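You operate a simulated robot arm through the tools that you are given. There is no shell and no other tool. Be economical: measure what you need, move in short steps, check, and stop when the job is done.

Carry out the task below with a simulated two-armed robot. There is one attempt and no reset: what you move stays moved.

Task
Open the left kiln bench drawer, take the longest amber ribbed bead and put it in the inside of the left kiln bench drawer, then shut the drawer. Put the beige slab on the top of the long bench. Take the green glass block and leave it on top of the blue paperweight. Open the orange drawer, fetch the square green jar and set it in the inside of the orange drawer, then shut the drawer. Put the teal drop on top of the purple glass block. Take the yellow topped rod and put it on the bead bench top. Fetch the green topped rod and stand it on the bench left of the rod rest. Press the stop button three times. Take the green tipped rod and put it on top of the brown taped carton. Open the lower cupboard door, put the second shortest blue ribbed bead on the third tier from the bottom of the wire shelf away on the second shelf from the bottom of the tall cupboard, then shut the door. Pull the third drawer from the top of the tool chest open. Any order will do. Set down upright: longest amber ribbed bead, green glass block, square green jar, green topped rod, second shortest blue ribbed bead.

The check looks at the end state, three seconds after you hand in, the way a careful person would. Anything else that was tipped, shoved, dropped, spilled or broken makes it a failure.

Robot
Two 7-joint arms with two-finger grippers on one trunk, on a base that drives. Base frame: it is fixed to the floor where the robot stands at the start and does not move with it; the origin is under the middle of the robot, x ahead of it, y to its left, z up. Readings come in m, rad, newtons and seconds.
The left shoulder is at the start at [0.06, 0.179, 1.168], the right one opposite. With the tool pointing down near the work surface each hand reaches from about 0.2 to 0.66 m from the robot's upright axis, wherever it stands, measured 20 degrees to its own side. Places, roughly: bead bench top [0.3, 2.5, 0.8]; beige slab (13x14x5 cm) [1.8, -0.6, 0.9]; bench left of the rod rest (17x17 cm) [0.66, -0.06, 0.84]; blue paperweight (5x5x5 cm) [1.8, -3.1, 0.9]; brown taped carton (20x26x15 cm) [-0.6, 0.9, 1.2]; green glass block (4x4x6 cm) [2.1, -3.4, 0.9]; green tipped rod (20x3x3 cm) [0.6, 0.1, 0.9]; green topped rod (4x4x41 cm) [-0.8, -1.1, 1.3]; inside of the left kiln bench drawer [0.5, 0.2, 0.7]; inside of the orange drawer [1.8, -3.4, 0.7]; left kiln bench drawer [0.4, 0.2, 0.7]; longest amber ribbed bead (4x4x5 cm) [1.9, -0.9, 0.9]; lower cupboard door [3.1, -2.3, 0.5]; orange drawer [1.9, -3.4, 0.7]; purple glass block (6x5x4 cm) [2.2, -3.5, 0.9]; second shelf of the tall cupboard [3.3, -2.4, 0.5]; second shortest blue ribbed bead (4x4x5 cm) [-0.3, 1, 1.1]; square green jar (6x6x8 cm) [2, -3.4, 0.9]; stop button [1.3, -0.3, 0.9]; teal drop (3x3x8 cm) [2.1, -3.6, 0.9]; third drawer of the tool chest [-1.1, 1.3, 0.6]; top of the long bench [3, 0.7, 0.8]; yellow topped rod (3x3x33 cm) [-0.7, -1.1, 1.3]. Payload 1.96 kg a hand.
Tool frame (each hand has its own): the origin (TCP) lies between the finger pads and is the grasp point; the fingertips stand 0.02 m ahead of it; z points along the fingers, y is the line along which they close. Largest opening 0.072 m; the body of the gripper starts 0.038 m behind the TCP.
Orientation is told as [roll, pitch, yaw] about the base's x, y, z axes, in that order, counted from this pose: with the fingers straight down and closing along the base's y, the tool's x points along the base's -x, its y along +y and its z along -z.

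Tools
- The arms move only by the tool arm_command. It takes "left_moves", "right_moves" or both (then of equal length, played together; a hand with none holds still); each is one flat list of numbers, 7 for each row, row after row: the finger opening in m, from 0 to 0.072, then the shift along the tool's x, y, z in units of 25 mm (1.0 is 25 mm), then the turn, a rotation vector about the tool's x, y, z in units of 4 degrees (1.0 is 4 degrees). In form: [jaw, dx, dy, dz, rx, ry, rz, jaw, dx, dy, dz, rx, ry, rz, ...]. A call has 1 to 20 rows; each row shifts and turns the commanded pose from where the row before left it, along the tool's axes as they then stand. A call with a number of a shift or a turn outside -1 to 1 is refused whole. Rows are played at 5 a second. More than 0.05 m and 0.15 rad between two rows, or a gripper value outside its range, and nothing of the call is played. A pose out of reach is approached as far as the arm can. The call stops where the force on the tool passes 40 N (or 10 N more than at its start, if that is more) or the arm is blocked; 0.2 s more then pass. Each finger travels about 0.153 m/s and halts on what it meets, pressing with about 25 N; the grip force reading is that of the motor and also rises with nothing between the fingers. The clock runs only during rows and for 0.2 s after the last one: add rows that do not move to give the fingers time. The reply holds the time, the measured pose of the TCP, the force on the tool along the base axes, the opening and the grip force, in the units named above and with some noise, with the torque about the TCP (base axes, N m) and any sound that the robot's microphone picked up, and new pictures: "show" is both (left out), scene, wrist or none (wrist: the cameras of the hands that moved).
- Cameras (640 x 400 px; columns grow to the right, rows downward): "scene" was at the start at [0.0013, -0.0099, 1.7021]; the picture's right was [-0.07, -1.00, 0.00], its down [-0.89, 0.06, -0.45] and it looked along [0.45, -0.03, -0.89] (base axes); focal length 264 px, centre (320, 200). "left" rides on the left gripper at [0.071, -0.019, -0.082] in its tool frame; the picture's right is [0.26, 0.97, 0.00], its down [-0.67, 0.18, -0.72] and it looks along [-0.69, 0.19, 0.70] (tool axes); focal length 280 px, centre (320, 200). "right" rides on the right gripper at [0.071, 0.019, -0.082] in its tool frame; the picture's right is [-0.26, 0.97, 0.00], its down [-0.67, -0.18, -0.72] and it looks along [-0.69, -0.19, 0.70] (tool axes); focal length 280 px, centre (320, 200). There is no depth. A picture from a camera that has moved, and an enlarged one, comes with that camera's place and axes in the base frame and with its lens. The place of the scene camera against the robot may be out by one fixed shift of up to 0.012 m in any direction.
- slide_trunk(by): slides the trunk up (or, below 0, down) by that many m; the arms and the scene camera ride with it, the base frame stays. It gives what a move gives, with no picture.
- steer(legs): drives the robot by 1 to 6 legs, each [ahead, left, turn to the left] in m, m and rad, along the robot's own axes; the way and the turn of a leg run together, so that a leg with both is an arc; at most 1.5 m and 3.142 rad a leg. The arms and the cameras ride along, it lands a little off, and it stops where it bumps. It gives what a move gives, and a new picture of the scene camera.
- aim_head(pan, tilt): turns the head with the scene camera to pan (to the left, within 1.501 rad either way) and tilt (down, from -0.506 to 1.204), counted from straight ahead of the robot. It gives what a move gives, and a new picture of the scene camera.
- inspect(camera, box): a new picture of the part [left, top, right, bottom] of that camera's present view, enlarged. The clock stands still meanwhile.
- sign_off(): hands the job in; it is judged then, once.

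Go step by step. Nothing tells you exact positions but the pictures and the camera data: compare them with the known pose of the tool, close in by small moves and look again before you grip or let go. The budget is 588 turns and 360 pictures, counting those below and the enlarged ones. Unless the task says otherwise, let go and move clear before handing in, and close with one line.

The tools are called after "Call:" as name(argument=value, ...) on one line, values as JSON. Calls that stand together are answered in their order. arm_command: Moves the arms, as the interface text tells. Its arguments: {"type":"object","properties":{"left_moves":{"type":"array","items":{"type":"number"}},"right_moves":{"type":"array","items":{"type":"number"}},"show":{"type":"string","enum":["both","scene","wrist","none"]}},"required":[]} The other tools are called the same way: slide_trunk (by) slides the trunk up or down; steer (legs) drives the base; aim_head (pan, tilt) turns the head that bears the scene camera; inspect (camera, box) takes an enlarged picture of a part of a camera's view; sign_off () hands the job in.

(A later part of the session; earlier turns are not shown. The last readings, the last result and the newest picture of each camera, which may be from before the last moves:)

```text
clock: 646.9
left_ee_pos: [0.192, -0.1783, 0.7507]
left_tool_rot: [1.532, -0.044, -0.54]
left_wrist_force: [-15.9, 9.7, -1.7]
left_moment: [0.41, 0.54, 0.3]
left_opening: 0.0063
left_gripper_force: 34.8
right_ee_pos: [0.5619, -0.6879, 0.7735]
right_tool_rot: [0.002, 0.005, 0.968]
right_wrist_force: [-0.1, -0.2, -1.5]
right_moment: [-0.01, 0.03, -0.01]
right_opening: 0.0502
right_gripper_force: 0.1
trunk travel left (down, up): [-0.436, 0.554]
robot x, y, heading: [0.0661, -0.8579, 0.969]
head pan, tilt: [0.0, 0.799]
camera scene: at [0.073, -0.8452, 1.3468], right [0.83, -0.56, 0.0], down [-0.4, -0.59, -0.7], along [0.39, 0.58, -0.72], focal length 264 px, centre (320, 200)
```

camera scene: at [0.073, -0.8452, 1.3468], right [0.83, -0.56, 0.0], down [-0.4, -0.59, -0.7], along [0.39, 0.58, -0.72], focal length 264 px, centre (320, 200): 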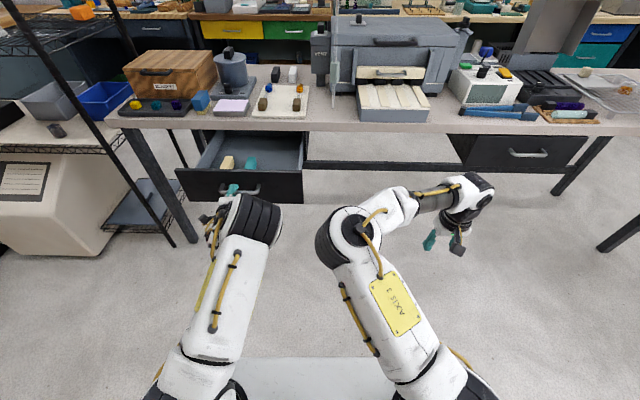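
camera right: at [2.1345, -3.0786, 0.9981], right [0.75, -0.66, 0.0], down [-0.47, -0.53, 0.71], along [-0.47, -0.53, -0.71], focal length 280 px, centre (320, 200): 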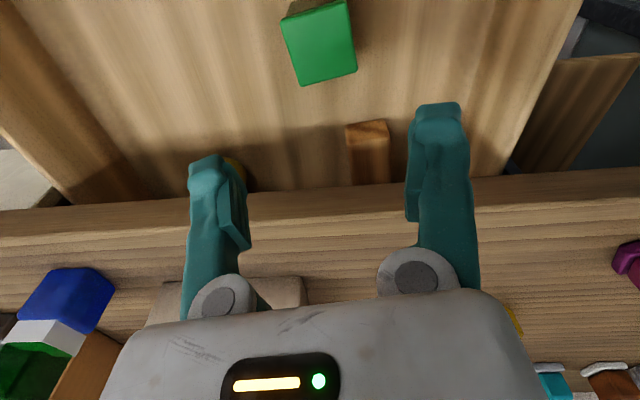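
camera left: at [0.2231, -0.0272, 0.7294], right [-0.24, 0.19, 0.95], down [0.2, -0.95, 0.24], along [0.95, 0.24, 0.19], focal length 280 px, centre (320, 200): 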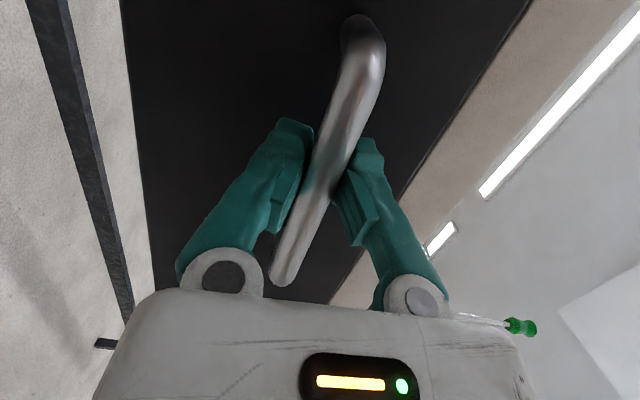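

The drawer is open about 20 cm with free space on its right. I'll release, back off, raise the trunk and go fetch the amber bead.

Call:
arm_command(left_moves=[0.05, 0, 0, 0, 0, 0, 0, 0.05, 0, 0, 0, 0, 0, 0], show="none")

Call:
steer(legs=[[-0.15, 0, 0]])

Call:
slide_trunk(by=0.3)

Call:
steer(legs=[[0, -0.7, 0], [0.0, -0.72, 0], [0.45, 0, 0]])

Call:
inspect(camera="right", box=[0, 0, 640, 400])

```text
clock: 647.5
left_ee_pos: [0.194, -0.1785, 0.7508]
left_tool_rot: [1.533, -0.041, -0.539]
left_wrist_force: [-0.2, -0.7, -1.1]
left_moment: [-0.01, -0.01, 0.01]
left_opening: 0.0502
left_gripper_force: 0.1
right_ee_pos: [0.564, -0.6894, 0.7741]
right_tool_rot: [0.004, 0.005, 0.968]
right_wrist_force: [0.4, -0.5, -0.1]
right_moment: [0.0, -0.03, 0.01]
right_opening: 0.0501
right_gripper_force: 0.2
trunk travel left (down, up): [-0.436, 0.554]
robot x, y, heading: [0.0659, -0.8599, 0.972]
head pan, tilt: [0.0, 0.799]
```

```text
clock: 648.8
left_ee_pos: [0.1084, -0.3048, 0.7511]
left_tool_rot: [1.532, -0.042, -0.541]
left_wrist_force: [0.0, -0.3, 0.9]
left_moment: [0.01, 0.03, -0.03]
left_opening: 0.0499
left_gripper_force: 0.0
right_ee_pos: [0.478, -0.8144, 0.7741]
right_tool_rot: [0.003, 0.002, 0.967]
right_wrist_force: [0.5, 0.1, -0.2]
right_moment: [0.04, 0.02, -0.05]
right_opening: 0.0503
right_gripper_force: 0.0
trunk travel left (down, up): [-0.436, 0.554]
robot x, y, heading: [-0.0156, -0.9841, 0.975]
head pan, tilt: [0.0, 0.799]
camera scene: at [-0.0102, -0.972, 1.3468], right [0.83, -0.56, 0.0], down [-0.4, -0.59, -0.7], along [0.39, 0.58, -0.72], focal length 264 px, centre (320, 200)
```

scene: 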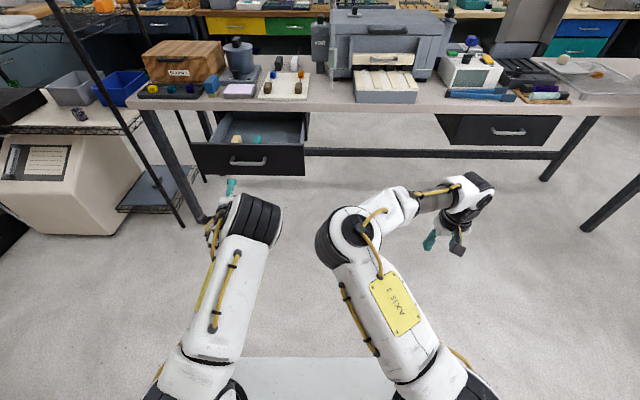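

```text
clock: 651.8
left_ee_pos: [0.1076, -0.3038, 1.0501]
left_tool_rot: [1.532, -0.042, -0.541]
left_wrist_force: [-0.4, 0.2, 0.7]
left_moment: [-0.02, 0.01, -0.02]
left_opening: 0.0501
left_gripper_force: 0.0
right_ee_pos: [0.478, -0.8142, 1.0725]
right_tool_rot: [0.004, 0.004, 0.968]
right_wrist_force: [-0.8, -0.6, 0.2]
right_moment: [0.03, -0.02, -0.03]
right_opening: 0.05
right_gripper_force: 0.0
trunk travel left (down, up): [-0.736, 0.254]
robot x, y, heading: [-0.0185, -0.9827, 0.977]
head pan, tilt: [0.0, 0.799]
```

```text
clock: 661.5
left_ee_pos: [1.5299, -0.7286, 1.0502]
left_tool_rot: [1.532, -0.042, -0.536]
left_wrist_force: [-0.5, 1.3, -0.2]
left_moment: [0.02, -0.01, -0.02]
left_opening: 0.0501
left_gripper_force: 0.2
right_ee_pos: [1.9006, -1.2368, 1.0729]
right_tool_rot: [0.003, 0.004, 0.969]
right_wrist_force: [-0.3, 0.1, -0.2]
right_moment: [0.0, 0.01, -0.01]
right_opening: 0.05
right_gripper_force: 0.1
trunk travel left (down, up): [-0.736, 0.254]
robot x, y, heading: [1.4054, -1.4074, 0.976]
head pan, tilt: [0.0, 0.799]
```

```text
refused: no pictures are left
```

I'm out of pictures, so from here I'll rely on the measured poses and forces. The amber bead's position is well known from four earlier views, at about (1.907, -0.917). I'll move a bit closer.

Call:
steer(legs=[[0.1, 0, 0]])

Call:
arm_command(right_moves=[0.07, 0, 0, 0, 0, 0, 0], show="none")

```text
clock: 662.7
left_ee_pos: [1.5857, -0.6445, 1.0509]
left_tool_rot: [1.53, -0.042, -0.536]
left_wrist_force: [0.4, -0.4, -0.1]
left_moment: [-0.01, 0.0, -0.04]
left_opening: 0.05
left_gripper_force: 0.2
right_ee_pos: [1.9567, -1.1547, 1.0725]
right_tool_rot: [0.004, 0.005, 0.969]
right_wrist_force: [1.4, 0.4, -0.9]
right_moment: [0.0, 0.03, 0.01]
right_opening: 0.0499
right_gripper_force: 0.0
trunk travel left (down, up): [-0.736, 0.254]
robot x, y, heading: [1.4571, -1.3257, 0.976]
head pan, tilt: [0.0, 0.799]
```

```text
clock: 663.1
left_ee_pos: [1.5835, -0.6451, 1.051]
left_tool_rot: [1.531, -0.042, -0.537]
left_wrist_force: [-0.2, -0.4, 0.1]
left_moment: [-0.02, 0.01, 0.03]
left_opening: 0.05
left_gripper_force: 0.1
right_ee_pos: [1.9563, -1.1549, 1.0726]
right_tool_rot: [0.004, 0.004, 0.97]
right_wrist_force: [0.3, -0.1, 0.7]
right_moment: [0.01, -0.04, 0.01]
right_opening: 0.0697
right_gripper_force: 0.0
trunk travel left (down, up): [-0.736, 0.254]
robot x, y, heading: [1.457, -1.3195, 0.976]
head pan, tilt: [0.0, 0.799]
no pictures are left
```

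Call:
arm_command(right_moves=[0.07, -0.748, 0.779, 0, 0, 0, 0, 0.07, -0.748, 0.779, 0, 0, 0, 0, 0.07, -0.748, 0.779, 0, 0, 0, 0, 0.07, -0.748, 0.779, 0, 0, 0, 0, 0.07, -0.748, 0.779, 0, 0, 0, 0, 0.07, -0.748, 0.779, 0, 0, 0, 0, 0.07, -0.748, 0.779, 0, 0, 0, 0, 0.07, -0.748, 0.779, 0, 0, 0, 0, 0.07, -0.748, 0.779, 0, 0, 0, 0], show="none")

```text
clock: 665.1
left_ee_pos: [1.5866, -0.6441, 1.0503]
left_tool_rot: [1.531, -0.043, -0.537]
left_wrist_force: [0.1, 0.2, 0.1]
left_moment: [-0.02, 0.03, 0.01]
left_opening: 0.05
left_gripper_force: 0.0
right_ee_pos: [1.9077, -0.9155, 1.0719]
right_tool_rot: [0.006, 0.008, 0.968]
right_wrist_force: [0.5, -0.4, -0.3]
right_moment: [-0.02, 0.01, -0.04]
right_opening: 0.0699
right_gripper_force: 0.1
trunk travel left (down, up): [-0.736, 0.254]
robot x, y, heading: [1.458, -1.3248, 0.976]
head pan, tilt: [0.0, 0.799]
no pictures are left
```

I'm over the bead. I'll descend carefully, watching the force.

Call:
arm_command(right_moves=[0.07, 0, 0, 0.8, 0, 0, 0, 0.07, 0, 0, 0.8, 0, 0, 0, 0.07, 0, 0, 0.8, 0, 0, 0, 0.07, 0, 0, 0.8, 0, 0, 0, 0.07, 0, 0, 0.8, 0, 0, 0, 0.07, 0, 0, 0.8, 0, 0, 0, 0.07, 0, 0, 0.4, 0, 0, 0], show="none")

Call:
arm_command(right_moves=[0.07, 0, 0, 0.25, 0, 0, 0, 0.07, 0, 0, 0.25, 0, 0, 0, 0.07, 0, 0, 0.25, 0, 0, 0, 0.07, 0, 0, 0.25, 0, 0, 0, 0.07, 0, 0, 0.2, 0, 0, 0, 0.07, 0, 0, 0.2, 0, 0, 0], show="none")

```text
clock: 666.7
left_ee_pos: [1.5855, -0.6452, 1.0511]
left_tool_rot: [1.531, -0.042, -0.537]
left_wrist_force: [0.0, 0.7, -0.7]
left_moment: [-0.01, -0.04, 0.01]
left_opening: 0.0499
left_gripper_force: 0.1
right_ee_pos: [1.9054, -0.9172, 0.9423]
right_tool_rot: [0.004, 0.005, 0.97]
right_wrist_force: [0.2, 0.3, -0.3]
right_moment: [-0.02, -0.01, -0.02]
right_opening: 0.07
right_gripper_force: 0.0
trunk travel left (down, up): [-0.736, 0.254]
robot x, y, heading: [1.4601, -1.3209, 0.973]
head pan, tilt: [0.0, 0.799]
no pictures are left
```

```text
clock: 668.1
left_ee_pos: [1.5856, -0.6448, 1.0506]
left_tool_rot: [1.532, -0.043, -0.539]
left_wrist_force: [0.3, -0.1, -0.3]
left_moment: [0.0, -0.01, 0.0]
left_opening: 0.0498
left_gripper_force: 0.2
right_ee_pos: [1.9052, -0.9161, 0.907]
right_tool_rot: [0.004, 0.006, 0.968]
right_wrist_force: [-0.6, -0.5, -0.2]
right_moment: [0.0, 0.0, 0.02]
right_opening: 0.0699
right_gripper_force: 0.0
trunk travel left (down, up): [-0.736, 0.254]
robot x, y, heading: [1.4584, -1.3237, 0.975]
head pan, tilt: [0.0, 0.799]
no pictures are left
```

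Call:
arm_command(right_moves=[0.07, 0, 0, 0.25, 0, 0, 0, 0.07, 0, 0, 0.25, 0, 0, 0, 0.07, 0, 0, 0.25, 0, 0, 0, 0.07, 0, 0, 0.25, 0, 0, 0, 0.07, 0, 0, 0.25, 0, 0, 0, 0.07, 0, 0, 0.2, 0, 0, 0], show="none")

Call:
arm_command(right_moves=[0.05, 0, 0, 0, 0, 0, 0, 0.035, 0, 0, 0, 0, 0, 0, 0.01, 0, 0, 0, 0, 0, 0, 0.01, 0, 0, 0, 0, 0, 0, 0.01, 0, 0, 0, 0, 0, 0], show="none")

```text
clock: 669.5
left_ee_pos: [1.5857, -0.6454, 1.0501]
left_tool_rot: [1.531, -0.042, -0.537]
left_wrist_force: [-0.4, 0.4, 0.4]
left_moment: [0.01, 0.02, 0.0]
left_opening: 0.0498
left_gripper_force: 0.0
right_ee_pos: [1.9055, -0.9169, 0.8731]
right_tool_rot: [0.004, 0.004, 0.971]
right_wrist_force: [-1.0, 0.1, -1.0]
right_moment: [0.0, -0.01, -0.01]
right_opening: 0.07
right_gripper_force: 0.0
trunk travel left (down, up): [-0.736, 0.254]
robot x, y, heading: [1.4572, -1.3219, 0.973]
head pan, tilt: [0.0, 0.799]
no pictures are left
```

```text
clock: 670.7
left_ee_pos: [1.5846, -0.6451, 1.0503]
left_tool_rot: [1.53, -0.043, -0.537]
left_wrist_force: [0.2, 0.6, 0.3]
left_moment: [0.0, 0.03, -0.02]
left_opening: 0.05
left_gripper_force: 0.0
right_ee_pos: [1.9051, -0.9174, 0.8731]
right_tool_rot: [0.004, 0.006, 0.971]
right_wrist_force: [-0.7, 0.6, -0.6]
right_moment: [-0.03, 0.0, 0.02]
right_opening: 0.031
right_gripper_force: 25.4
trunk travel left (down, up): [-0.736, 0.254]
robot x, y, heading: [1.4607, -1.3243, 0.97]
head pan, tilt: [0.0, 0.799]
no pictures are left
```

I've gripped the bead, with the expected 31 mm opening. I'll lift it and drive along the bench front to the open drawer.

Call:
arm_command(right_moves=[0.01, 0, 0, -0.5, 0, 0, 0, 0.01, 0, 0, -0.9, 0, 0, 0, 0.01, 0, 0, -0.9, 0, 0, 0, 0.01, 0, 0, -0.9, 0, 0, 0, 0.01, 0, 0, -0.9, 0, 0, 0, 0.01, 0, 0, -0.9, 0, 0, 0, 0.01, 0, 0, -0.9, 0, 0, 0, 0.01, 0, 0, -0.9, 0, 0, 0], show="none")

Call:
steer(legs=[[-0.36, 0, 0], [0, 0.85, 0], [0, 0.86, 0]])

```text
clock: 672.5
left_ee_pos: [1.5849, -0.6435, 1.0512]
left_tool_rot: [1.53, -0.042, -0.537]
left_wrist_force: [0.3, -0.1, -0.1]
left_moment: [0.01, 0.01, 0.02]
left_opening: 0.0501
left_gripper_force: 0.0
right_ee_pos: [1.9066, -0.9164, 1.0434]
right_tool_rot: [0.005, 0.006, 0.968]
right_wrist_force: [-0.1, -0.1, -1.1]
right_moment: [0.02, 0.01, -0.03]
right_opening: 0.031
right_gripper_force: 25.4
trunk travel left (down, up): [-0.736, 0.254]
robot x, y, heading: [1.462, -1.3244, 0.977]
head pan, tilt: [0.0, 0.799]
no pictures are left
```

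```text
clock: 683.0
left_ee_pos: [-0.0306, 0.0195, 1.0499]
left_tool_rot: [1.53, -0.042, -0.537]
left_wrist_force: [0.3, 0.4, -0.1]
left_moment: [-0.02, 0.02, -0.03]
left_opening: 0.0502
left_gripper_force: 0.1
right_ee_pos: [0.2905, -0.252, 1.0417]
right_tool_rot: [0.004, 0.006, 0.972]
right_wrist_force: [0.1, 0.1, -1.1]
right_moment: [0.03, -0.01, -0.03]
right_opening: 0.0308
right_gripper_force: 24.7
trunk travel left (down, up): [-0.736, 0.254]
robot x, y, heading: [-0.1559, -0.6625, 0.976]
head pan, tilt: [0.0, 0.799]
```

Call:
steer(legs=[[0.157, 0, 0]])

Call:
arm_command(right_moves=[0.01, 0, 0, 0, 0, 0, 0], show="none")

```text
clock: 684.4
left_ee_pos: [0.0577, 0.149, 1.0509]
left_tool_rot: [1.53, -0.041, -0.534]
left_wrist_force: [0.2, 0.0, -0.5]
left_moment: [0.01, 0.0, 0.05]
left_opening: 0.0501
left_gripper_force: 0.1
right_ee_pos: [0.3784, -0.1234, 1.0431]
right_tool_rot: [0.002, 0.006, 0.972]
right_wrist_force: [0.4, 0.5, -1.0]
right_moment: [-0.02, -0.03, -0.03]
right_opening: 0.0309
right_gripper_force: 24.8
trunk travel left (down, up): [-0.736, 0.254]
robot x, y, heading: [-0.0637, -0.5307, 0.977]
head pan, tilt: [0.0, 0.799]
```

```text
clock: 684.8
left_ee_pos: [0.0556, 0.1476, 1.052]
left_tool_rot: [1.532, -0.04, -0.536]
left_wrist_force: [0.6, 1.0, -0.1]
left_moment: [-0.03, 0.05, 0.02]
left_opening: 0.0501
left_gripper_force: 0.0
right_ee_pos: [0.3784, -0.1241, 1.0418]
right_tool_rot: [0.004, 0.003, 0.973]
right_wrist_force: [-0.2, -0.2, 0.4]
right_moment: [0.01, -0.03, 0.01]
right_opening: 0.0313
right_gripper_force: 24.7
trunk travel left (down, up): [-0.736, 0.254]
robot x, y, heading: [-0.0652, -0.5315, 0.977]
head pan, tilt: [0.0, 0.799]
no pictures are left
```

Call:
arm_command(left_moves=[0.03, 0, 0.5, -0.8, 0, 0, 0, 0.03, 0, 0.5, -0.8, 0, 0, 0, 0.03, 0, 0.5, -0.6, 0, 0, 0], show="none")

Call:
slide_trunk(by=-0.22)

```text
clock: 685.6
left_ee_pos: [0.029, 0.1019, 1.091]
left_tool_rot: [1.531, -0.043, -0.537]
left_wrist_force: [0.5, -0.8, 0.0]
left_moment: [0.0, -0.01, -0.03]
left_opening: 0.0303
left_gripper_force: 0.1
right_ee_pos: [0.3783, -0.1233, 1.0424]
right_tool_rot: [0.003, 0.005, 0.972]
right_wrist_force: [-0.4, -0.1, -1.2]
right_moment: [0.01, 0.03, 0.01]
right_opening: 0.0308
right_gripper_force: 25.2
trunk travel left (down, up): [-0.736, 0.254]
robot x, y, heading: [-0.0705, -0.5332, 0.977]
head pan, tilt: [0.0, 0.799]
no pictures are left
```

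```text
clock: 688.0
left_ee_pos: [0.0296, 0.103, 0.8702]
left_tool_rot: [1.531, -0.04, -0.535]
left_wrist_force: [1.5, -0.3, 0.5]
left_moment: [-0.04, -0.01, -0.01]
left_opening: 0.0301
left_gripper_force: 0.1
right_ee_pos: [0.3772, -0.1225, 0.8223]
right_tool_rot: [0.004, 0.007, 0.972]
right_wrist_force: [0.0, 0.5, -0.8]
right_moment: [0.01, 0.0, -0.03]
right_opening: 0.0308
right_gripper_force: 25.4
trunk travel left (down, up): [-0.516, 0.474]
robot x, y, heading: [-0.0662, -0.5324, 0.977]
head pan, tilt: [0.0, 0.799]
```

Call:
arm_command(right_moves=[0.01, 0, 0, 0.4, 0, 0, 0, 0.01, 0, 0, 0.4, 0, 0, 0, 0.01, 0, 0, 0.4, 0, 0, 0, 0.01, 0, 0, 0.4, 0, 0, 0, 0.01, 0, 0, 0.4, 0, 0, 0, 0.01, 0, 0, 0.4, 0, 0, 0], show="none")

Call:
arm_command(right_moves=[0.01, 0, 0, 0.25, 0, 0, 0, 0.01, 0, 0, 0.25, 0, 0, 0, 0.01, 0, 0, 0.25, 0, 0, 0], show="none")

Call:
arm_command(right_moves=[0.01, 0, 0, 0.2, 0, 0, 0, 0.01, 0, 0, 0.2, 0, 0, 0, 0.01, 0, 0, 0.2, 0, 0, 0], show="none")

```text
clock: 689.4
left_ee_pos: [0.0294, 0.1032, 0.8702]
left_tool_rot: [1.531, -0.04, -0.538]
left_wrist_force: [-0.4, 0.0, 0.9]
left_moment: [0.02, 0.03, 0.0]
left_opening: 0.0302
left_gripper_force: 0.1
right_ee_pos: [0.3778, -0.1221, 0.7627]
right_tool_rot: [0.003, 0.005, 0.972]
right_wrist_force: [-0.1, 0.0, -0.8]
right_moment: [0.01, -0.02, 0.01]
right_opening: 0.031
right_gripper_force: 24.4
trunk travel left (down, up): [-0.516, 0.474]
robot x, y, heading: [-0.0685, -0.5339, 0.979]
head pan, tilt: [0.0, 0.799]
no pictures are left
```

```text
clock: 690.2
left_ee_pos: [0.028, 0.1023, 0.871]
left_tool_rot: [1.53, -0.041, -0.536]
left_wrist_force: [0.0, 0.5, 0.0]
left_moment: [0.01, 0.01, -0.04]
left_opening: 0.0298
left_gripper_force: 0.0
right_ee_pos: [0.3779, -0.1218, 0.7444]
right_tool_rot: [0.005, 0.005, 0.971]
right_wrist_force: [0.2, 0.6, -0.9]
right_moment: [-0.02, 0.01, 0.0]
right_opening: 0.0308
right_gripper_force: 25.4
trunk travel left (down, up): [-0.516, 0.474]
robot x, y, heading: [-0.0712, -0.53, 0.976]
head pan, tilt: [0.0, 0.799]
no pictures are left
```

```text
clock: 691.0
left_ee_pos: [0.0298, 0.1036, 0.8711]
left_tool_rot: [1.53, -0.041, -0.537]
left_wrist_force: [-0.3, -0.6, -0.1]
left_moment: [-0.01, 0.03, -0.02]
left_opening: 0.0299
left_gripper_force: 0.0
right_ee_pos: [0.3781, -0.1223, 0.7284]
right_tool_rot: [0.003, 0.005, 0.972]
right_wrist_force: [-1.2, 0.9, -1.1]
right_moment: [0.0, 0.02, 0.02]
right_opening: 0.0309
right_gripper_force: 24.9
trunk travel left (down, up): [-0.516, 0.474]
robot x, y, heading: [-0.0668, -0.5343, 0.978]
head pan, tilt: [0.0, 0.799]
no pictures are left
```

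Call:
arm_command(right_moves=[0.01, 0, 0, 0.15, 0, 0, 0, 0.01, 0, 0, 0.15, 0, 0, 0, 0.01, 0, 0, 0.15, 0, 0, 0], show="none")

Call:
arm_command(right_moves=[0.01, 0, 0, 0.15, 0, 0, 0, 0.01, 0, 0, 0.15, 0, 0, 0, 0.01, 0, 0, 0.15, 0, 0, 0], show="none")

Call:
arm_command(right_moves=[0.01, 0, 0, 0.15, 0, 0, 0, 0.01, 0, 0, 0.15, 0, 0, 0, 0.01, 0, 0, 0.15, 0, 0, 0], show="none")

```text
clock: 691.8
left_ee_pos: [0.0296, 0.1029, 0.8709]
left_tool_rot: [1.532, -0.04, -0.536]
left_wrist_force: [1.5, -0.2, -0.7]
left_moment: [0.02, -0.03, -0.02]
left_opening: 0.0301
left_gripper_force: 0.0
right_ee_pos: [0.378, -0.1239, 0.7167]
right_tool_rot: [0.004, 0.005, 0.971]
right_wrist_force: [-0.4, -0.4, -1.5]
right_moment: [-0.01, -0.02, -0.02]
right_opening: 0.0308
right_gripper_force: 25.2
trunk travel left (down, up): [-0.516, 0.474]
robot x, y, heading: [-0.0693, -0.5331, 0.977]
head pan, tilt: [0.0, 0.799]
no pictures are left
```

```text
clock: 692.6
left_ee_pos: [0.0293, 0.1027, 0.8708]
left_tool_rot: [1.532, -0.04, -0.536]
left_wrist_force: [0.3, 0.3, 0.2]
left_moment: [0.0, 0.0, 0.01]
left_opening: 0.0302
left_gripper_force: 0.0
right_ee_pos: [0.3778, -0.1211, 0.7051]
right_tool_rot: [0.002, 0.006, 0.973]
right_wrist_force: [-0.2, 0.2, -1.4]
right_moment: [-0.02, -0.01, 0.01]
right_opening: 0.0311
right_gripper_force: 25.2
trunk travel left (down, up): [-0.516, 0.474]
robot x, y, heading: [-0.0647, -0.5318, 0.973]
head pan, tilt: [0.0, 0.799]
no pictures are left
```

```text
clock: 693.4
left_ee_pos: [0.027, 0.1026, 0.8713]
left_tool_rot: [1.532, -0.042, -0.537]
left_wrist_force: [0.7, 0.4, -0.2]
left_moment: [-0.02, -0.01, -0.01]
left_opening: 0.03
left_gripper_force: 0.0
right_ee_pos: [0.3787, -0.1205, 0.7015]
right_tool_rot: [0.002, -0.008, 0.972]
right_wrist_force: [1.3, 2.0, 25.7]
right_moment: [-0.19, 0.12, -0.17]
right_opening: 0.0311
right_gripper_force: 24.7
trunk travel left (down, up): [-0.516, 0.474]
robot x, y, heading: [-0.0679, -0.5308, 0.978]
head pan, tilt: [0.0, 0.799]
stopped in row 3 (right hand): the force on the tool passed its limit at 44 N (the readings are from after the stop); the commanded pose is now the measured one
no pictures are left
```

The bead is on the drawer floor at about 0.67, matching the other drawer. I'll unload, release and rise straight up.

Call:
arm_command(right_moves=[0.01, 0, 0, -0.06, 0, 0, 0, 0.036, 0, 0, 0, 0, 0, 0, 0.044, 0, 0, 0, 0, 0, 0, 0.054, 0, 0, 0, 0, 0, 0, 0.054, 0, 0, -0.3, 0, 0, 0, 0.054, 0, 0, -0.6, 0, 0, 0, 0.054, 0, 0, -0.9, 0, 0, 0, 0.054, 0, 0, -0.9, 0, 0, 0, 0.054, 0, 0, -0.9, 0, 0, 0, 0.054, 0, 0, -0.9, 0, 0, 0, 0.054, 0, 0, -0.9, 0, 0, 0], show="none")

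Call:
slide_trunk(by=0.12)

```text
clock: 695.8
left_ee_pos: [0.0275, 0.1028, 0.87]
left_tool_rot: [1.53, -0.042, -0.536]
left_wrist_force: [-0.1, 0.0, 0.4]
left_moment: [0.02, 0.01, -0.02]
left_opening: 0.0298
left_gripper_force: 0.0
right_ee_pos: [0.3791, -0.1213, 0.8344]
right_tool_rot: [0.004, -0.001, 0.974]
right_wrist_force: [-0.9, 0.0, 0.1]
right_moment: [0.03, 0.03, 0.03]
right_opening: 0.054
right_gripper_force: 0.1
trunk travel left (down, up): [-0.516, 0.474]
robot x, y, heading: [-0.0696, -0.5292, 0.981]
head pan, tilt: [0.0, 0.799]
no pictures are left
```

```text
clock: 697.3
left_ee_pos: [0.0296, 0.1033, 0.9903]
left_tool_rot: [1.531, -0.043, -0.535]
left_wrist_force: [0.4, -1.1, 0.1]
left_moment: [0.01, 0.02, -0.01]
left_opening: 0.0299
left_gripper_force: 0.1
right_ee_pos: [0.3803, -0.1212, 0.9543]
right_tool_rot: [0.004, -0.001, 0.972]
right_wrist_force: [0.4, -0.1, -0.1]
right_moment: [-0.04, -0.01, 0.03]
right_opening: 0.0535
right_gripper_force: 0.1
trunk travel left (down, up): [-0.636, 0.354]
robot x, y, heading: [-0.068, -0.5328, 0.976]
head pan, tilt: [0.0, 0.799]
```

The bead is released. Now I'll shut the drawer: shift right and back off, then push the handle with the closed left hand.

Call:
steer(legs=[[0, -0.29, 0], [-0.25, 0, 0]])

Call:
arm_command(right_moves=[0.03, 0, 0, -0.9, 0, 0, 0, 0.03, 0, 0, -0.9, 0, 0, 0, 0.03, 0, 0, -0.9, 0, 0, 0, 0.03, 0, 0, -0.9, 0, 0, 0, 0.03, 0.4, 0, -0.9, 0, 0, 0, 0.03, 0.4, 0, -0.9, 0, 0, 0, 0.03, 0.4, 0, -0.9, 0, 0, 0], left_moves=[0.0, 0, 0, 0, 0, 0, 0, 0.0, 0, 0, 0, 0, 0, 0, 0.0, 0, 0, 0, 0, 0, 0, 0.0, 0, 0, 0, 0, 0, 0, 0.0, 0, 0, 0, 0, 0, 0, 0.0, 0, 0, 0, 0, 0, 0, 0.0, 0, 0, 0, 0, 0, 0], show="none")

Call:
slide_trunk(by=-0.24)

```text
clock: 700.7
left_ee_pos: [0.1265, -0.2674, 0.9905]
left_tool_rot: [1.53, -0.041, -0.53]
left_wrist_force: [-0.2, -0.2, 0.1]
left_moment: [0.01, -0.01, 0.02]
left_opening: 0.0303
left_gripper_force: 0.1
right_ee_pos: [0.4784, -0.4903, 0.9553]
right_tool_rot: [0.003, -0.003, 0.979]
right_wrist_force: [-0.6, -0.2, 0.2]
right_moment: [0.0, -0.01, -0.02]
right_opening: 0.0541
right_gripper_force: 0.1
trunk travel left (down, up): [-0.636, 0.354]
robot x, y, heading: [0.033, -0.9002, 0.981]
head pan, tilt: [0.0, 0.799]
```

```text
clock: 702.3
left_ee_pos: [0.1262, -0.2685, 0.9904]
left_tool_rot: [1.529, -0.041, -0.533]
left_wrist_force: [-0.3, -0.1, -1.5]
left_moment: [0.0, -0.02, -0.01]
left_opening: 0.0001
left_gripper_force: 24.7
right_ee_pos: [0.4615, -0.517, 1.113]
right_tool_rot: [0.0, -0.002, 0.98]
right_wrist_force: [0.1, -0.3, 0.2]
right_moment: [-0.02, -0.01, 0.01]
right_opening: 0.03
right_gripper_force: 0.0
trunk travel left (down, up): [-0.636, 0.354]
robot x, y, heading: [0.0313, -0.9003, 0.981]
head pan, tilt: [0.0, 0.799]
no pictures are left
```

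```text
clock: 704.8
left_ee_pos: [0.1271, -0.2688, 0.7512]
left_tool_rot: [1.53, -0.042, -0.532]
left_wrist_force: [-0.6, -0.5, 0.1]
left_moment: [-0.01, 0.0, 0.04]
left_opening: 0.0
left_gripper_force: 24.9
right_ee_pos: [0.4622, -0.5154, 0.8728]
right_tool_rot: [0.001, -0.002, 0.976]
right_wrist_force: [-0.5, 0.2, -0.8]
right_moment: [0.01, 0.03, 0.02]
right_opening: 0.0302
right_gripper_force: 0.1
trunk travel left (down, up): [-0.396, 0.594]
robot x, y, heading: [0.0346, -0.9014, 0.987]
head pan, tilt: [0.0, 0.799]
```

Call:
steer(legs=[[0.2, 0, 0]])

Call:
steer(legs=[[0.06, 0, 0]])

Call:
arm_command(left_moves=[0.0, 0, 0, 0.15, 0, 0, 0, 0.0, 0, 0, 0.15, 0, 0, 0, 0.0, 0, 0, 0.15, 0, 0, 0, 0.0, 0, 0, 0.15, 0, 0, 0, 0.0, 0, 0, 0.15, 0, 0, 0, 0.0, 0, 0, 0.15, 0, 0, 0, 0.0, 0, 0, 0.15, 0, 0, 0, 0.0, 0, 0, 0.15, 0, 0, 0, 0.0, 0, 0, 0.15, 0, 0, 0, 0.0, 0, 0, 0.15, 0, 0, 0, 0.0, 0, 0, 0.15, 0, 0, 0, 0.0, 0, 0, 0.15, 0, 0, 0], show="none")

```text
clock: 706.4
left_ee_pos: [0.2383, -0.1004, 0.7502]
left_tool_rot: [1.528, -0.04, -0.532]
left_wrist_force: [-0.7, -0.1, 0.2]
left_moment: [0.01, -0.02, -0.01]
left_opening: 0.0001
left_gripper_force: 29.8
right_ee_pos: [0.5735, -0.3512, 0.8719]
right_tool_rot: [0.003, 0.002, 0.978]
right_wrist_force: [0.9, 0.3, 0.4]
right_moment: [-0.03, -0.01, -0.01]
right_opening: 0.0302
right_gripper_force: 0.0
trunk travel left (down, up): [-0.396, 0.594]
robot x, y, heading: [0.1433, -0.7379, 0.985]
head pan, tilt: [0.0, 0.799]
```

```text
clock: 707.4
left_ee_pos: [0.2714, -0.0525, 0.75]
left_tool_rot: [1.53, -0.042, -0.532]
left_wrist_force: [-0.1, 0.2, -1.6]
left_moment: [0.0, 0.0, 0.02]
left_opening: 0.0
left_gripper_force: 29.4
right_ee_pos: [0.6063, -0.3012, 0.8712]
right_tool_rot: [0.004, -0.001, 0.977]
right_wrist_force: [0.0, 0.4, -0.3]
right_moment: [-0.03, 0.03, -0.02]
right_opening: 0.0297
right_gripper_force: 0.1
trunk travel left (down, up): [-0.396, 0.594]
robot x, y, heading: [0.1796, -0.6876, 0.983]
head pan, tilt: [0.0, 0.799]
```

```text
clock: 710.0
left_ee_pos: [0.2933, -0.0128, 0.7485]
left_tool_rot: [1.53, -0.042, -0.531]
left_wrist_force: [0.1, 0.7, 0.4]
left_moment: [0.01, -0.04, 0.01]
left_opening: 0.0002
left_gripper_force: 29.9
right_ee_pos: [0.6062, -0.3002, 0.8729]
right_tool_rot: [0.003, -0.002, 0.977]
right_wrist_force: [-1.1, 0.2, 0.4]
right_moment: [-0.02, 0.01, 0.02]
right_opening: 0.0301
right_gripper_force: 0.0
trunk travel left (down, up): [-0.396, 0.594]
robot x, y, heading: [0.1811, -0.686, 0.98]
head pan, tilt: [0.0, 0.799]
no pictures are left
```

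Call:
arm_command(left_moves=[0.0, 0, 0, 0.12, 0, 0, 0, 0.0, 0, 0, 0.12, 0, 0, 0, 0.0, 0, 0, 0.12, 0, 0, 0, 0.0, 0, 0, 0.12, 0, 0, 0, 0.0, 0, 0, 0.12, 0, 0, 0], show="none")

Call:
arm_command(left_moves=[0.0, 0, 0, 0.1, 0, 0, 0, 0.0, 0, 0, 0.1, 0, 0, 0, 0.0, 0, 0, 0.1, 0, 0, 0, 0.0, 0, 0, 0.1, 0, 0, 0, 0.0, 0, 0, 0.1, 0, 0, 0], show="none")

```text
clock: 711.1
left_ee_pos: [0.3022, -0.0002, 0.7481]
left_tool_rot: [1.529, -0.042, -0.532]
left_wrist_force: [-1.9, -4.3, 0.9]
left_moment: [0.01, -0.02, -0.02]
left_opening: 0.0
left_gripper_force: 29.8
right_ee_pos: [0.606, -0.3022, 0.8732]
right_tool_rot: [0.003, -0.001, 0.974]
right_wrist_force: [-0.5, -0.7, 0.1]
right_moment: [0.01, 0.02, -0.01]
right_opening: 0.03
right_gripper_force: 0.1
trunk travel left (down, up): [-0.396, 0.594]
robot x, y, heading: [0.1784, -0.6842, 0.98]
head pan, tilt: [0.0, 0.799]
no pictures are left
```

```text
clock: 711.9
left_ee_pos: [0.3006, 0.0005, 0.7508]
left_tool_rot: [1.534, -0.039, -0.529]
left_wrist_force: [-10.6, -24.5, 9.9]
left_moment: [0.13, -0.11, -0.14]
left_opening: 0.0057
left_gripper_force: 29.7
right_ee_pos: [0.6041, -0.3045, 0.8745]
right_tool_rot: [0.004, -0.005, 0.98]
right_wrist_force: [-0.4, 0.4, -0.5]
right_moment: [0.04, -0.02, 0.0]
right_opening: 0.0299
right_gripper_force: 0.0
trunk travel left (down, up): [-0.396, 0.594]
robot x, y, heading: [0.1794, -0.6865, 0.985]
head pan, tilt: [0.0, 0.799]
stopped in row 3 (left hand): the force on the tool passed its limit at 43 N (the readings are from after the stop); the commanded pose is now the measured one
no pictures are left
```

The drawer is shut against its stop. Next is the yellow topped rod. I'll back off, raise the trunk and re-orient both hands in open space.

Call:
arm_command(left_moves=[0.03, 0, 0, -0.4, 0, 0, 0, 0.03, 0, 0, -0.6, 0, 0, 0], show="none")

Call:
steer(legs=[[-0.3, 0, 0], [0, -0.27, 0]])

Call:
slide_trunk(by=0.4)

Call:
arm_command(left_moves=[0.03, 0, 0, 0, 1, 0, 0, 0.03, 0, 0, 0, 1, 0, 0, 0.03, 0, 0, 0, 1, 0, 0, 0.03, 0, 0, 0, 1, 0, 0, 0.03, 0, 0, 0, 1, 0, 0, 0.03, 0, 0, 0, 1, 0, 0, 0.03, 0, 0, 0, 1, 0, 0, 0.03, 0, 0, 0, 1, 0, 0, 0.03, 0, 0, 0, 1, 0, 0, 0.03, 0, 0, 0, 1, 0, 0, 0.03, 0, 0, 0, 1, 0, 0, 0.03, 0, 0, 0, 1, 0, 0, 0.03, 0, 0, 0, 1, 0, 0, 0.03, 0, 0, 0, 1, 0, 0, 0.03, 0, 0, 0, 1, 0, 0, 0.03, 0, 0, 0, 1, 0, 0, 0.03, 0, 0, 0, 1, 0, 0, 0.03, 0, 0, 0, 1, 0, 0, 0.03, 0, 0, 0, 1, 0, 0, 0.03, 0, 0, 0, 1, 0, 0], show="none")

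Call:
arm_command(left_moves=[0.03, 0, 0, 0, 1, 0, 0, 0.03, 0, 0, 0, 0.9, 0, 0, 0.03, 0, 0, 0, 0, 0, -1, 0.03, 0, 0, 0, 0, 0, -1, 0.03, 0, 0, 0, 0, 0, -1, 0.03, 0, 0, 0, 0, 0, -1, 0.03, 0, 0, 0, 0, 0, -1, 0.03, 0, 0, 0, 0, 0, -1, 0.03, 0, 0, 0, 0, 0, -1, 0.03, 0, 0, 0, 0, 0, -1, 0.03, 0, 0, 0, 0, 0, -1, 0.03, 0, 0, 0, 0, 0, -1, 0.03, 0, 0, 0, 0, 0, -1, 0.03, 0, 0, 0, 0, 0, -1, 0.03, 0, 0, 0, 0, 0, -1, 0.03, 0, 0, 0, 0, 0, -1, 0.03, 0, 0, 0, 0, 0, -1, 0.03, 0, 0, 0, 0, 0, -1, 0.03, 0, 0, 0, 0, 0, -1, 0.03, 0, 0, 0, 0, 0, -1], show="none")

```text
clock: 712.5
left_ee_pos: [0.2897, -0.0177, 0.7488]
left_tool_rot: [1.525, -0.041, -0.528]
left_wrist_force: [-0.1, -0.3, -0.9]
left_moment: [-0.04, 0.0, 0.0]
left_opening: 0.0301
left_gripper_force: 0.1
right_ee_pos: [0.6059, -0.3008, 0.8711]
right_tool_rot: [0.001, 0.0, 0.976]
right_wrist_force: [0.4, -0.9, 0.4]
right_moment: [-0.04, 0.0, 0.01]
right_opening: 0.03
right_gripper_force: 0.1
trunk travel left (down, up): [-0.396, 0.594]
robot x, y, heading: [0.175, -0.685, 0.985]
head pan, tilt: [0.0, 0.799]
no pictures are left
```

```text
clock: 716.0
left_ee_pos: [0.3531, -0.4188, 0.7488]
left_tool_rot: [1.526, -0.04, -0.529]
left_wrist_force: [0.1, 0.3, -0.3]
left_moment: [0.01, -0.02, 0.0]
left_opening: 0.0302
left_gripper_force: 0.0
right_ee_pos: [0.6655, -0.7024, 0.8715]
right_tool_rot: [0.005, -0.001, 0.98]
right_wrist_force: [0.8, 0.0, -0.6]
right_moment: [0.01, 0.01, 0.02]
right_opening: 0.0295
right_gripper_force: 0.1
trunk travel left (down, up): [-0.396, 0.594]
robot x, y, heading: [0.2412, -1.091, 0.984]
head pan, tilt: [0.0, 0.799]
```

```text
clock: 719.9
left_ee_pos: [0.3532, -0.4181, 1.1482]
left_tool_rot: [1.527, -0.042, -0.531]
left_wrist_force: [0.3, 0.1, -0.6]
left_moment: [0.01, 0.0, -0.01]
left_opening: 0.0301
left_gripper_force: 0.0
right_ee_pos: [0.6686, -0.7013, 1.2724]
right_tool_rot: [0.002, -0.002, 0.979]
right_wrist_force: [-1.0, 0.4, 0.5]
right_moment: [-0.01, 0.03, 0.01]
right_opening: 0.0298
right_gripper_force: 0.0
trunk travel left (down, up): [-0.796, 0.194]
robot x, y, heading: [0.2363, -1.0883, 0.985]
head pan, tilt: [0.0, 0.799]
```

```text
clock: 724.1
left_ee_pos: [0.3524, -0.4184, 1.1487]
left_tool_rot: [0.129, -0.041, -0.53]
left_wrist_force: [0.2, -0.6, 1.0]
left_moment: [-0.01, -0.03, 0.01]
left_opening: 0.03
left_gripper_force: 0.1
right_ee_pos: [0.6668, -0.7016, 1.2731]
right_tool_rot: [0.003, 0.002, 0.978]
right_wrist_force: [-0.2, 0.3, 0.3]
right_moment: [0.0, 0.01, 0.02]
right_opening: 0.0301
right_gripper_force: 0.1
trunk travel left (down, up): [-0.796, 0.194]
robot x, y, heading: [0.2379, -1.0871, 0.979]
head pan, tilt: [0.0, 0.799]
no pictures are left
```

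```text
clock: 728.3
left_ee_pos: [0.3526, -0.4182, 1.1478]
left_tool_rot: [-0.041, -0.011, 0.728]
left_wrist_force: [0.6, -0.4, 0.3]
left_moment: [-0.01, 0.0, -0.01]
left_opening: 0.0301
left_gripper_force: 0.2
right_ee_pos: [0.667, -0.7012, 1.2711]
right_tool_rot: [0.004, -0.002, 0.977]
right_wrist_force: [0.4, 0.4, 0.7]
right_moment: [0.01, -0.03, 0.02]
right_opening: 0.03
right_gripper_force: 0.0
trunk travel left (down, up): [-0.796, 0.194]
robot x, y, heading: [0.2375, -1.0885, 0.98]
head pan, tilt: [0.0, 0.799]
no pictures are left
```

Call:
slide_trunk(by=0.097)

Call:
arm_command(left_moves=[0.03, 0.9, 0, 0, 0, 0, 0, 0.03, 0.9, 0, 0, 0, 0, 0, 0.03, 0.9, 0, 0, 0, 0, 0, 0.03, 0.9, 0, 0, 0, 0, 0, 0.03, 0.9, 0, 0, 0, 0, 0, 0.03, 0.9, 0, 0, 0, 0, 0, 0.03, 0.9, 0, 0, 0, 0, 0, 0.03, 0.9, 0, 0, 0, 0, 0, 0.03, 0.9, 0, 0, 0, 0, 0, 0.03, 0, 0, 0, 0, 0, -1, 0.03, 0, 0, 0, 0, 0, -1, 0.03, 0, 0, 0, 0, 0, -1], right_moves=[0.06, 0, 0, 0, 0, -0.98, 0, 0.06, 0, 0, 0, 0, -0.98, 0, 0.06, 0, 0, 0, 0, -0.98, 0, 0.06, 0, 0, 0, 0, -0.98, 0, 0.06, 0, 0, 0, 0, -0.98, 0, 0.06, 0, 0, 0, 0, -0.98, 0, 0.06, 0, 0, 0, 0, -0.98, 0, 0.06, 0, 0, 0, 0, -0.98, 0, 0.06, 0, 0, 0, 0, -0.98, 0, 0.06, 0, 0, 0, 0, -0.98, 0, 0.06, 0, 0, 0, 0, -0.98, 0, 0.06, 0, 0, 0, 0, -0.98, 0], show="none")

```text
clock: 729.6
left_ee_pos: [0.3529, -0.419, 1.2444]
left_tool_rot: [-0.041, -0.012, 0.725]
left_wrist_force: [0.0, -0.2, -0.1]
left_moment: [0.01, -0.01, -0.03]
left_opening: 0.0299
left_gripper_force: 0.1
right_ee_pos: [0.668, -0.7021, 1.3688]
right_tool_rot: [0.0, 0.0, 0.975]
right_wrist_force: [0.4, 0.2, 0.3]
right_moment: [0.0, 0.0, -0.01]
right_opening: 0.0301
right_gripper_force: 0.1
trunk travel left (down, up): [-0.893, 0.097]
robot x, y, heading: [0.2373, -1.0887, 0.981]
head pan, tilt: [0.0, 0.799]
```

```text
clock: 732.2
left_ee_pos: [0.1981, -0.5522, 1.2443]
left_tool_rot: [-0.04, -0.008, 0.943]
left_wrist_force: [-0.1, 0.1, -0.7]
left_moment: [0.0, 0.02, -0.01]
left_opening: 0.0299
left_gripper_force: 0.1
right_ee_pos: [0.6714, -0.706, 1.3731]
right_tool_rot: [0.019, -0.831, 0.949]
right_wrist_force: [0.3, -0.3, 0.2]
right_moment: [0.02, -0.04, 0.03]
right_opening: 0.06
right_gripper_force: 0.0
trunk travel left (down, up): [-0.893, 0.097]
robot x, y, heading: [0.2365, -1.0876, 0.982]
head pan, tilt: [0.0, 0.799]
no pictures are left
```

I'll turn to face the rod rack and move to a stand-off pose in front of the yellow rod.

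Call:
steer(legs=[[0, 0, 1.576], [0, 0.596, 0]])

```text
clock: 739.4
left_ee_pos: [-0.6267, -1.6174, 1.2427]
left_tool_rot: [-0.041, -0.002, 2.515]
left_wrist_force: [0.6, 0.8, -0.8]
left_moment: [0.0, 0.01, -0.01]
left_opening: 0.0302
left_gripper_force: 0.2
right_ee_pos: [-0.4725, -1.1458, 1.3722]
right_tool_rot: [0.015, -0.827, 2.525]
right_wrist_force: [-0.5, -0.6, 0.5]
right_moment: [0.02, 0.03, 0.02]
right_opening: 0.0599
right_gripper_force: 0.1
trunk travel left (down, up): [-0.893, 0.097]
robot x, y, heading: [-0.0899, -1.5812, 2.549]
head pan, tilt: [0.0, 0.799]
```

Call:
steer(legs=[[0, 0.08, 0], [0.12, 0, 0]])

Call:
arm_command(right_moves=[0.06, 0, 0, 0, 0, 0, 0], show="none")

```text
clock: 741.3
left_ee_pos: [-0.7729, -1.62, 1.2434]
left_tool_rot: [-0.043, -0.003, 2.515]
left_wrist_force: [0.3, -0.7, -0.9]
left_moment: [0.0, 0.0, 0.0]
left_opening: 0.03
left_gripper_force: 0.0
right_ee_pos: [-0.6183, -1.1475, 1.3723]
right_tool_rot: [0.014, -0.829, 2.525]
right_wrist_force: [0.0, -0.1, -0.2]
right_moment: [0.02, 0.03, -0.02]
right_opening: 0.06
right_gripper_force: 0.1
trunk travel left (down, up): [-0.893, 0.097]
robot x, y, heading: [-0.24, -1.5767, 2.547]
head pan, tilt: [0.0, 0.799]
```

```text
clock: 741.7
left_ee_pos: [-0.7701, -1.6179, 1.2434]
left_tool_rot: [-0.043, -0.004, 2.514]
left_wrist_force: [-0.8, -0.2, 0.4]
left_moment: [0.0, 0.02, 0.01]
left_opening: 0.0299
left_gripper_force: 0.2
right_ee_pos: [-0.6173, -1.1455, 1.3728]
right_tool_rot: [0.015, -0.827, 2.525]
right_wrist_force: [0.5, -0.4, 0.8]
right_moment: [-0.01, 0.0, -0.01]
right_opening: 0.06
right_gripper_force: 0.2
trunk travel left (down, up): [-0.893, 0.097]
robot x, y, heading: [-0.2359, -1.5786, 2.547]
head pan, tilt: [0.0, 0.799]
no pictures are left
```

I'm aligned laterally with the yellow rod. I'll lower to block height, then advance to it.

Call:
arm_command(right_moves=[0.065, 0.854, 0.02, 0.786, 0, 0, 0, 0.065, 0.854, 0.02, 0.786, 0, 0, 0, 0.065, 0.854, 0.02, 0.786, 0, 0, 0, 0.065, 0.854, 0.02, 0.786, 0, 0, 0, 0.065, 0.854, 0.02, 0.786, 0, 0, 0, 0.065, 0, 0, 0, 0, 0, 0], show="none")

```text
clock: 743.1
left_ee_pos: [-0.7729, -1.6181, 1.2438]
left_tool_rot: [-0.042, -0.004, 2.515]
left_wrist_force: [-0.1, -0.8, -0.5]
left_moment: [0.02, -0.01, 0.02]
left_opening: 0.0299
left_gripper_force: 0.0
right_ee_pos: [-0.621, -1.1505, 1.2249]
right_tool_rot: [0.014, -0.827, 2.527]
right_wrist_force: [-0.1, -0.1, 0.5]
right_moment: [-0.02, 0.01, 0.0]
right_opening: 0.065
right_gripper_force: 0.1
trunk travel left (down, up): [-0.893, 0.097]
robot x, y, heading: [-0.2368, -1.5748, 2.546]
head pan, tilt: [0.0, 0.799]
no pictures are left
```

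Call:
arm_command(right_moves=[0.065, -0.6, -0.02, 0.654, 0, 0, 0, 0.065, -0.6, -0.02, 0.654, 0, 0, 0, 0.065, -0.6, -0.02, 0.654, 0, 0, 0, 0.065, -0.6, -0.02, 0.654, 0, 0, 0, 0.065, -0.6, -0.02, 0.654, 0, 0, 0, 0.065, -0.6, 0, 0.654, 0, 0, 0], show="none")

Call:
arm_command(right_moves=[0.065, -0.3, 0, 0.327, 0, 0, 0, 0.065, -0.25, 0, 0.27, 0, 0, 0, 0.03, 0, 0, 0, 0, 0, 0, 0.01, 0, 0, 0, 0, 0, 0, 0.01, 0, 0, 0, 0, 0, 0, 0.01, 0, 0, 0, 0, 0, 0], show="none")

```text
clock: 744.5
left_ee_pos: [-0.7727, -1.6183, 1.243]
left_tool_rot: [-0.043, -0.002, 2.514]
left_wrist_force: [0.1, 0.2, 0.2]
left_moment: [0.02, -0.06, 0.01]
left_opening: 0.03
left_gripper_force: 0.1
right_ee_pos: [-0.7302, -1.0711, 1.226]
right_tool_rot: [0.015, -0.825, 2.525]
right_wrist_force: [0.1, 0.2, -0.1]
right_moment: [-0.01, 0.01, 0.0]
right_opening: 0.0649
right_gripper_force: 0.0
trunk travel left (down, up): [-0.893, 0.097]
robot x, y, heading: [-0.2373, -1.5802, 2.551]
head pan, tilt: [0.0, 0.799]
no pictures are left
```

```text
clock: 745.9
left_ee_pos: [-0.7727, -1.6183, 1.2439]
left_tool_rot: [-0.04, -0.001, 2.515]
left_wrist_force: [-0.8, 0.0, -0.1]
left_moment: [0.04, -0.02, 0.0]
left_opening: 0.0299
left_gripper_force: 0.0
right_ee_pos: [-0.7472, -1.0594, 1.2267]
right_tool_rot: [0.016, -0.827, 2.525]
right_wrist_force: [-0.6, 0.6, 0.0]
right_moment: [0.0, -0.02, -0.04]
right_opening: 0.0271
right_gripper_force: 24.7
trunk travel left (down, up): [-0.893, 0.097]
robot x, y, heading: [-0.2378, -1.5768, 2.547]
head pan, tilt: [0.0, 0.799]
no pictures are left
```

I've gripped the yellow rod, and the 27 mm reading matches its block. I'll lift it out vertically and back away.

Call:
slide_trunk(by=0.09)

Call:
arm_command(right_moves=[0.01, -0.73, 0, -0.68, 0, 0, 0, 0.01, -0.73, 0, -0.68, 0, 0, 0, 0.01, -0.73, 0, -0.68, 0, 0, 0], show="none")

Call:
steer(legs=[[-0.25, 0, 0], [0, -0.75, 0], [0, 0, -1.576]])

```text
clock: 747.1
left_ee_pos: [-0.7739, -1.618, 1.3328]
left_tool_rot: [-0.041, -0.004, 2.515]
left_wrist_force: [0.2, 0.6, 0.8]
left_moment: [-0.02, 0.01, -0.03]
left_opening: 0.03
left_gripper_force: 0.0
right_ee_pos: [-0.7468, -1.0588, 1.3167]
right_tool_rot: [0.017, -0.828, 2.525]
right_wrist_force: [0.1, -1.2, -1.1]
right_moment: [0.03, -0.02, 0.0]
right_opening: 0.0269
right_gripper_force: 24.7
trunk travel left (down, up): [-0.983, 0.007]
robot x, y, heading: [-0.2344, -1.5758, 2.549]
head pan, tilt: [0.0, 0.799]
```

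```text
clock: 747.9
left_ee_pos: [-0.774, -1.6177, 1.332]
left_tool_rot: [-0.04, -0.003, 2.515]
left_wrist_force: [-0.1, 0.6, 0.1]
left_moment: [-0.02, -0.02, 0.0]
left_opening: 0.0299
left_gripper_force: 0.0
right_ee_pos: [-0.7454, -1.0582, 1.3915]
right_tool_rot: [0.014, -0.827, 2.527]
right_wrist_force: [-0.1, 0.7, -1.4]
right_moment: [-0.02, -0.01, -0.01]
right_opening: 0.0269
right_gripper_force: 24.6
trunk travel left (down, up): [-0.983, 0.007]
robot x, y, heading: [-0.2377, -1.5742, 2.546]
head pan, tilt: [0.0, 0.799]
no pictures are left
```

```text
clock: 757.3
left_ee_pos: [0.3691, -0.5531, 1.3328]
left_tool_rot: [-0.042, -0.002, 0.92]
left_wrist_force: [0.5, -0.1, -0.3]
left_moment: [-0.02, 0.01, 0.03]
left_opening: 0.03
left_gripper_force: 0.1
right_ee_pos: [0.9285, -0.5958, 1.39]
right_tool_rot: [0.015, -0.829, 0.93]
right_wrist_force: [0.7, 0.1, -1.7]
right_moment: [0.01, 0.0, -0.03]
right_opening: 0.0268
right_gripper_force: 25.1
trunk travel left (down, up): [-0.983, 0.007]
robot x, y, heading: [0.3948, -1.0904, 0.955]
head pan, tilt: [0.0, 0.799]
```

The rod is out. Here in open space I'll roll the right hand so the rod becomes horizontal for laying down, monitoring reach.

Call:
arm_command(right_moves=[0.01, 0, 0, 0, -0.677, 0, 0.736, 0.01, 0, 0, 0, -0.677, 0, 0.736, 0.01, 0, 0, 0, -0.677, 0, 0.736, 0.01, 0, 0, 0, -0.677, 0, 0.736, 0.01, 0, 0, 0, -0.677, 0, 0.736, 0.01, 0, 0, 0, -0.677, 0, 0.736, 0.01, 0, 0, 0, -0.677, 0, 0.736, 0.01, 0, 0, 0, -0.677, 0, 0.736, 0.01, 0, 0, 0, -0.677, 0, 0.736, 0.01, 0, 0, 0, -0.677, 0, 0.736, 0.01, 0, 0, 0, -0.677, 0, 0.736, 0.01, 0, 0, 0, -0.677, 0, 0.736, 0.01, 0, 0, 0, -0.677, 0, 0.736, 0.01, 0, 0, 0, -0.677, 0, 0.736, 0.01, 0, 0, 0, -0.677, 0, 0.736, 0.01, 0, 0, 0, -0.677, 0, 0.736, 0.01, 0, 0, 0, -0.677, 0, 0.736, 0.01, 0, 0, 0, -0.677, 0, 0.736, 0.01, 0, 0, 0, -0.677, 0, 0.736, 0.01, 0, 0, 0, -0.677, 0, 0.736], show="none")

```text
clock: 761.5
left_ee_pos: [0.3693, -0.554, 1.3314]
left_tool_rot: [-0.041, -0.005, 0.92]
left_wrist_force: [0.0, -0.5, 1.2]
left_moment: [0.02, -0.01, 0.0]
left_opening: 0.0301
left_gripper_force: 0.1
right_ee_pos: [0.9283, -0.5951, 1.3913]
right_tool_rot: [1.461, -0.121, 0.122]
right_wrist_force: [-0.6, 0.7, -1.4]
right_moment: [0.03, 0.06, -0.01]
right_opening: 0.027
right_gripper_force: 25.0
trunk travel left (down, up): [-0.983, 0.007]
robot x, y, heading: [0.4, -1.0881, 0.96]
head pan, tilt: [0.0, 0.799]
no pictures are left
```

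The roll works with no reach problem. I'll finish it and tilt the hand 45° downward.

Call:
arm_command(right_moves=[0.01, 0, 0, 0, -0.677, 0, 0.736, 0.01, 0, 0, 0, -0.677, 0, 0.736, 0.01, 0, 0, 0, -0.34, 0, 0.37, 0.01, 0, 0, 0, 0.736, 0, 0.677, 0.01, 0, 0, 0, 0.736, 0, 0.677, 0.01, 0, 0, 0, 0.736, 0, 0.677, 0.01, 0, 0, 0, 0.736, 0, 0.677, 0.01, 0, 0, 0, 0.736, 0, 0.677, 0.01, 0, 0, 0, 0.736, 0, 0.677, 0.01, 0, 0, 0, 0.736, 0, 0.677, 0.01, 0, 0, 0, 0.736, 0, 0.677, 0.01, 0, 0, 0, 0.736, 0, 0.677, 0.01, 0, 0, 0, 0.736, 0, 0.677, 0.01, 0, 0, 0, 0.736, 0, 0.677], show="none")

```text
clock: 764.5
left_ee_pos: [0.3684, -0.5551, 1.3317]
left_tool_rot: [-0.041, -0.003, 0.92]
left_wrist_force: [-0.7, 0.1, -0.6]
left_moment: [0.0, -0.01, -0.01]
left_opening: 0.0298
left_gripper_force: 0.0
right_ee_pos: [0.9275, -0.5952, 1.3913]
right_tool_rot: [1.317, 0.241, 0.088]
right_wrist_force: [-0.2, 0.5, -1.4]
right_moment: [0.03, 0.06, 0.02]
right_opening: 0.027
right_gripper_force: 25.1
right hand out of reach, approached as far as the arm can: row 9, 10, 11, 12, 13, 14
trunk travel left (down, up): [-0.983, 0.007]
robot x, y, heading: [0.3937, -1.0928, 0.95]
head pan, tilt: [0.0, 0.799]
no pictures are left
```

The rod is horizontal in the hand now. I'll drive around the right end of the kiln bench into the rear aisle.

Call:
steer(legs=[[0, -0.95, 0.015], [0, -0.93, 0]])

```text
clock: 773.9
left_ee_pos: [1.8913, -1.614, 1.3327]
left_tool_rot: [-0.044, -0.003, 0.944]
left_wrist_force: [-0.8, -0.1, 0.3]
left_moment: [-0.01, 0.01, 0.0]
left_opening: 0.0302
left_gripper_force: 0.1
right_ee_pos: [2.4501, -1.6401, 1.3917]
right_tool_rot: [1.315, 0.241, 0.11]
right_wrist_force: [0.0, -0.1, -1.2]
right_moment: [0.04, 0.06, 0.01]
right_opening: 0.027
right_gripper_force: 24.4
trunk travel left (down, up): [-0.983, 0.007]
robot x, y, heading: [1.9331, -2.1473, 0.98]
head pan, tilt: [0.0, 0.799]
```

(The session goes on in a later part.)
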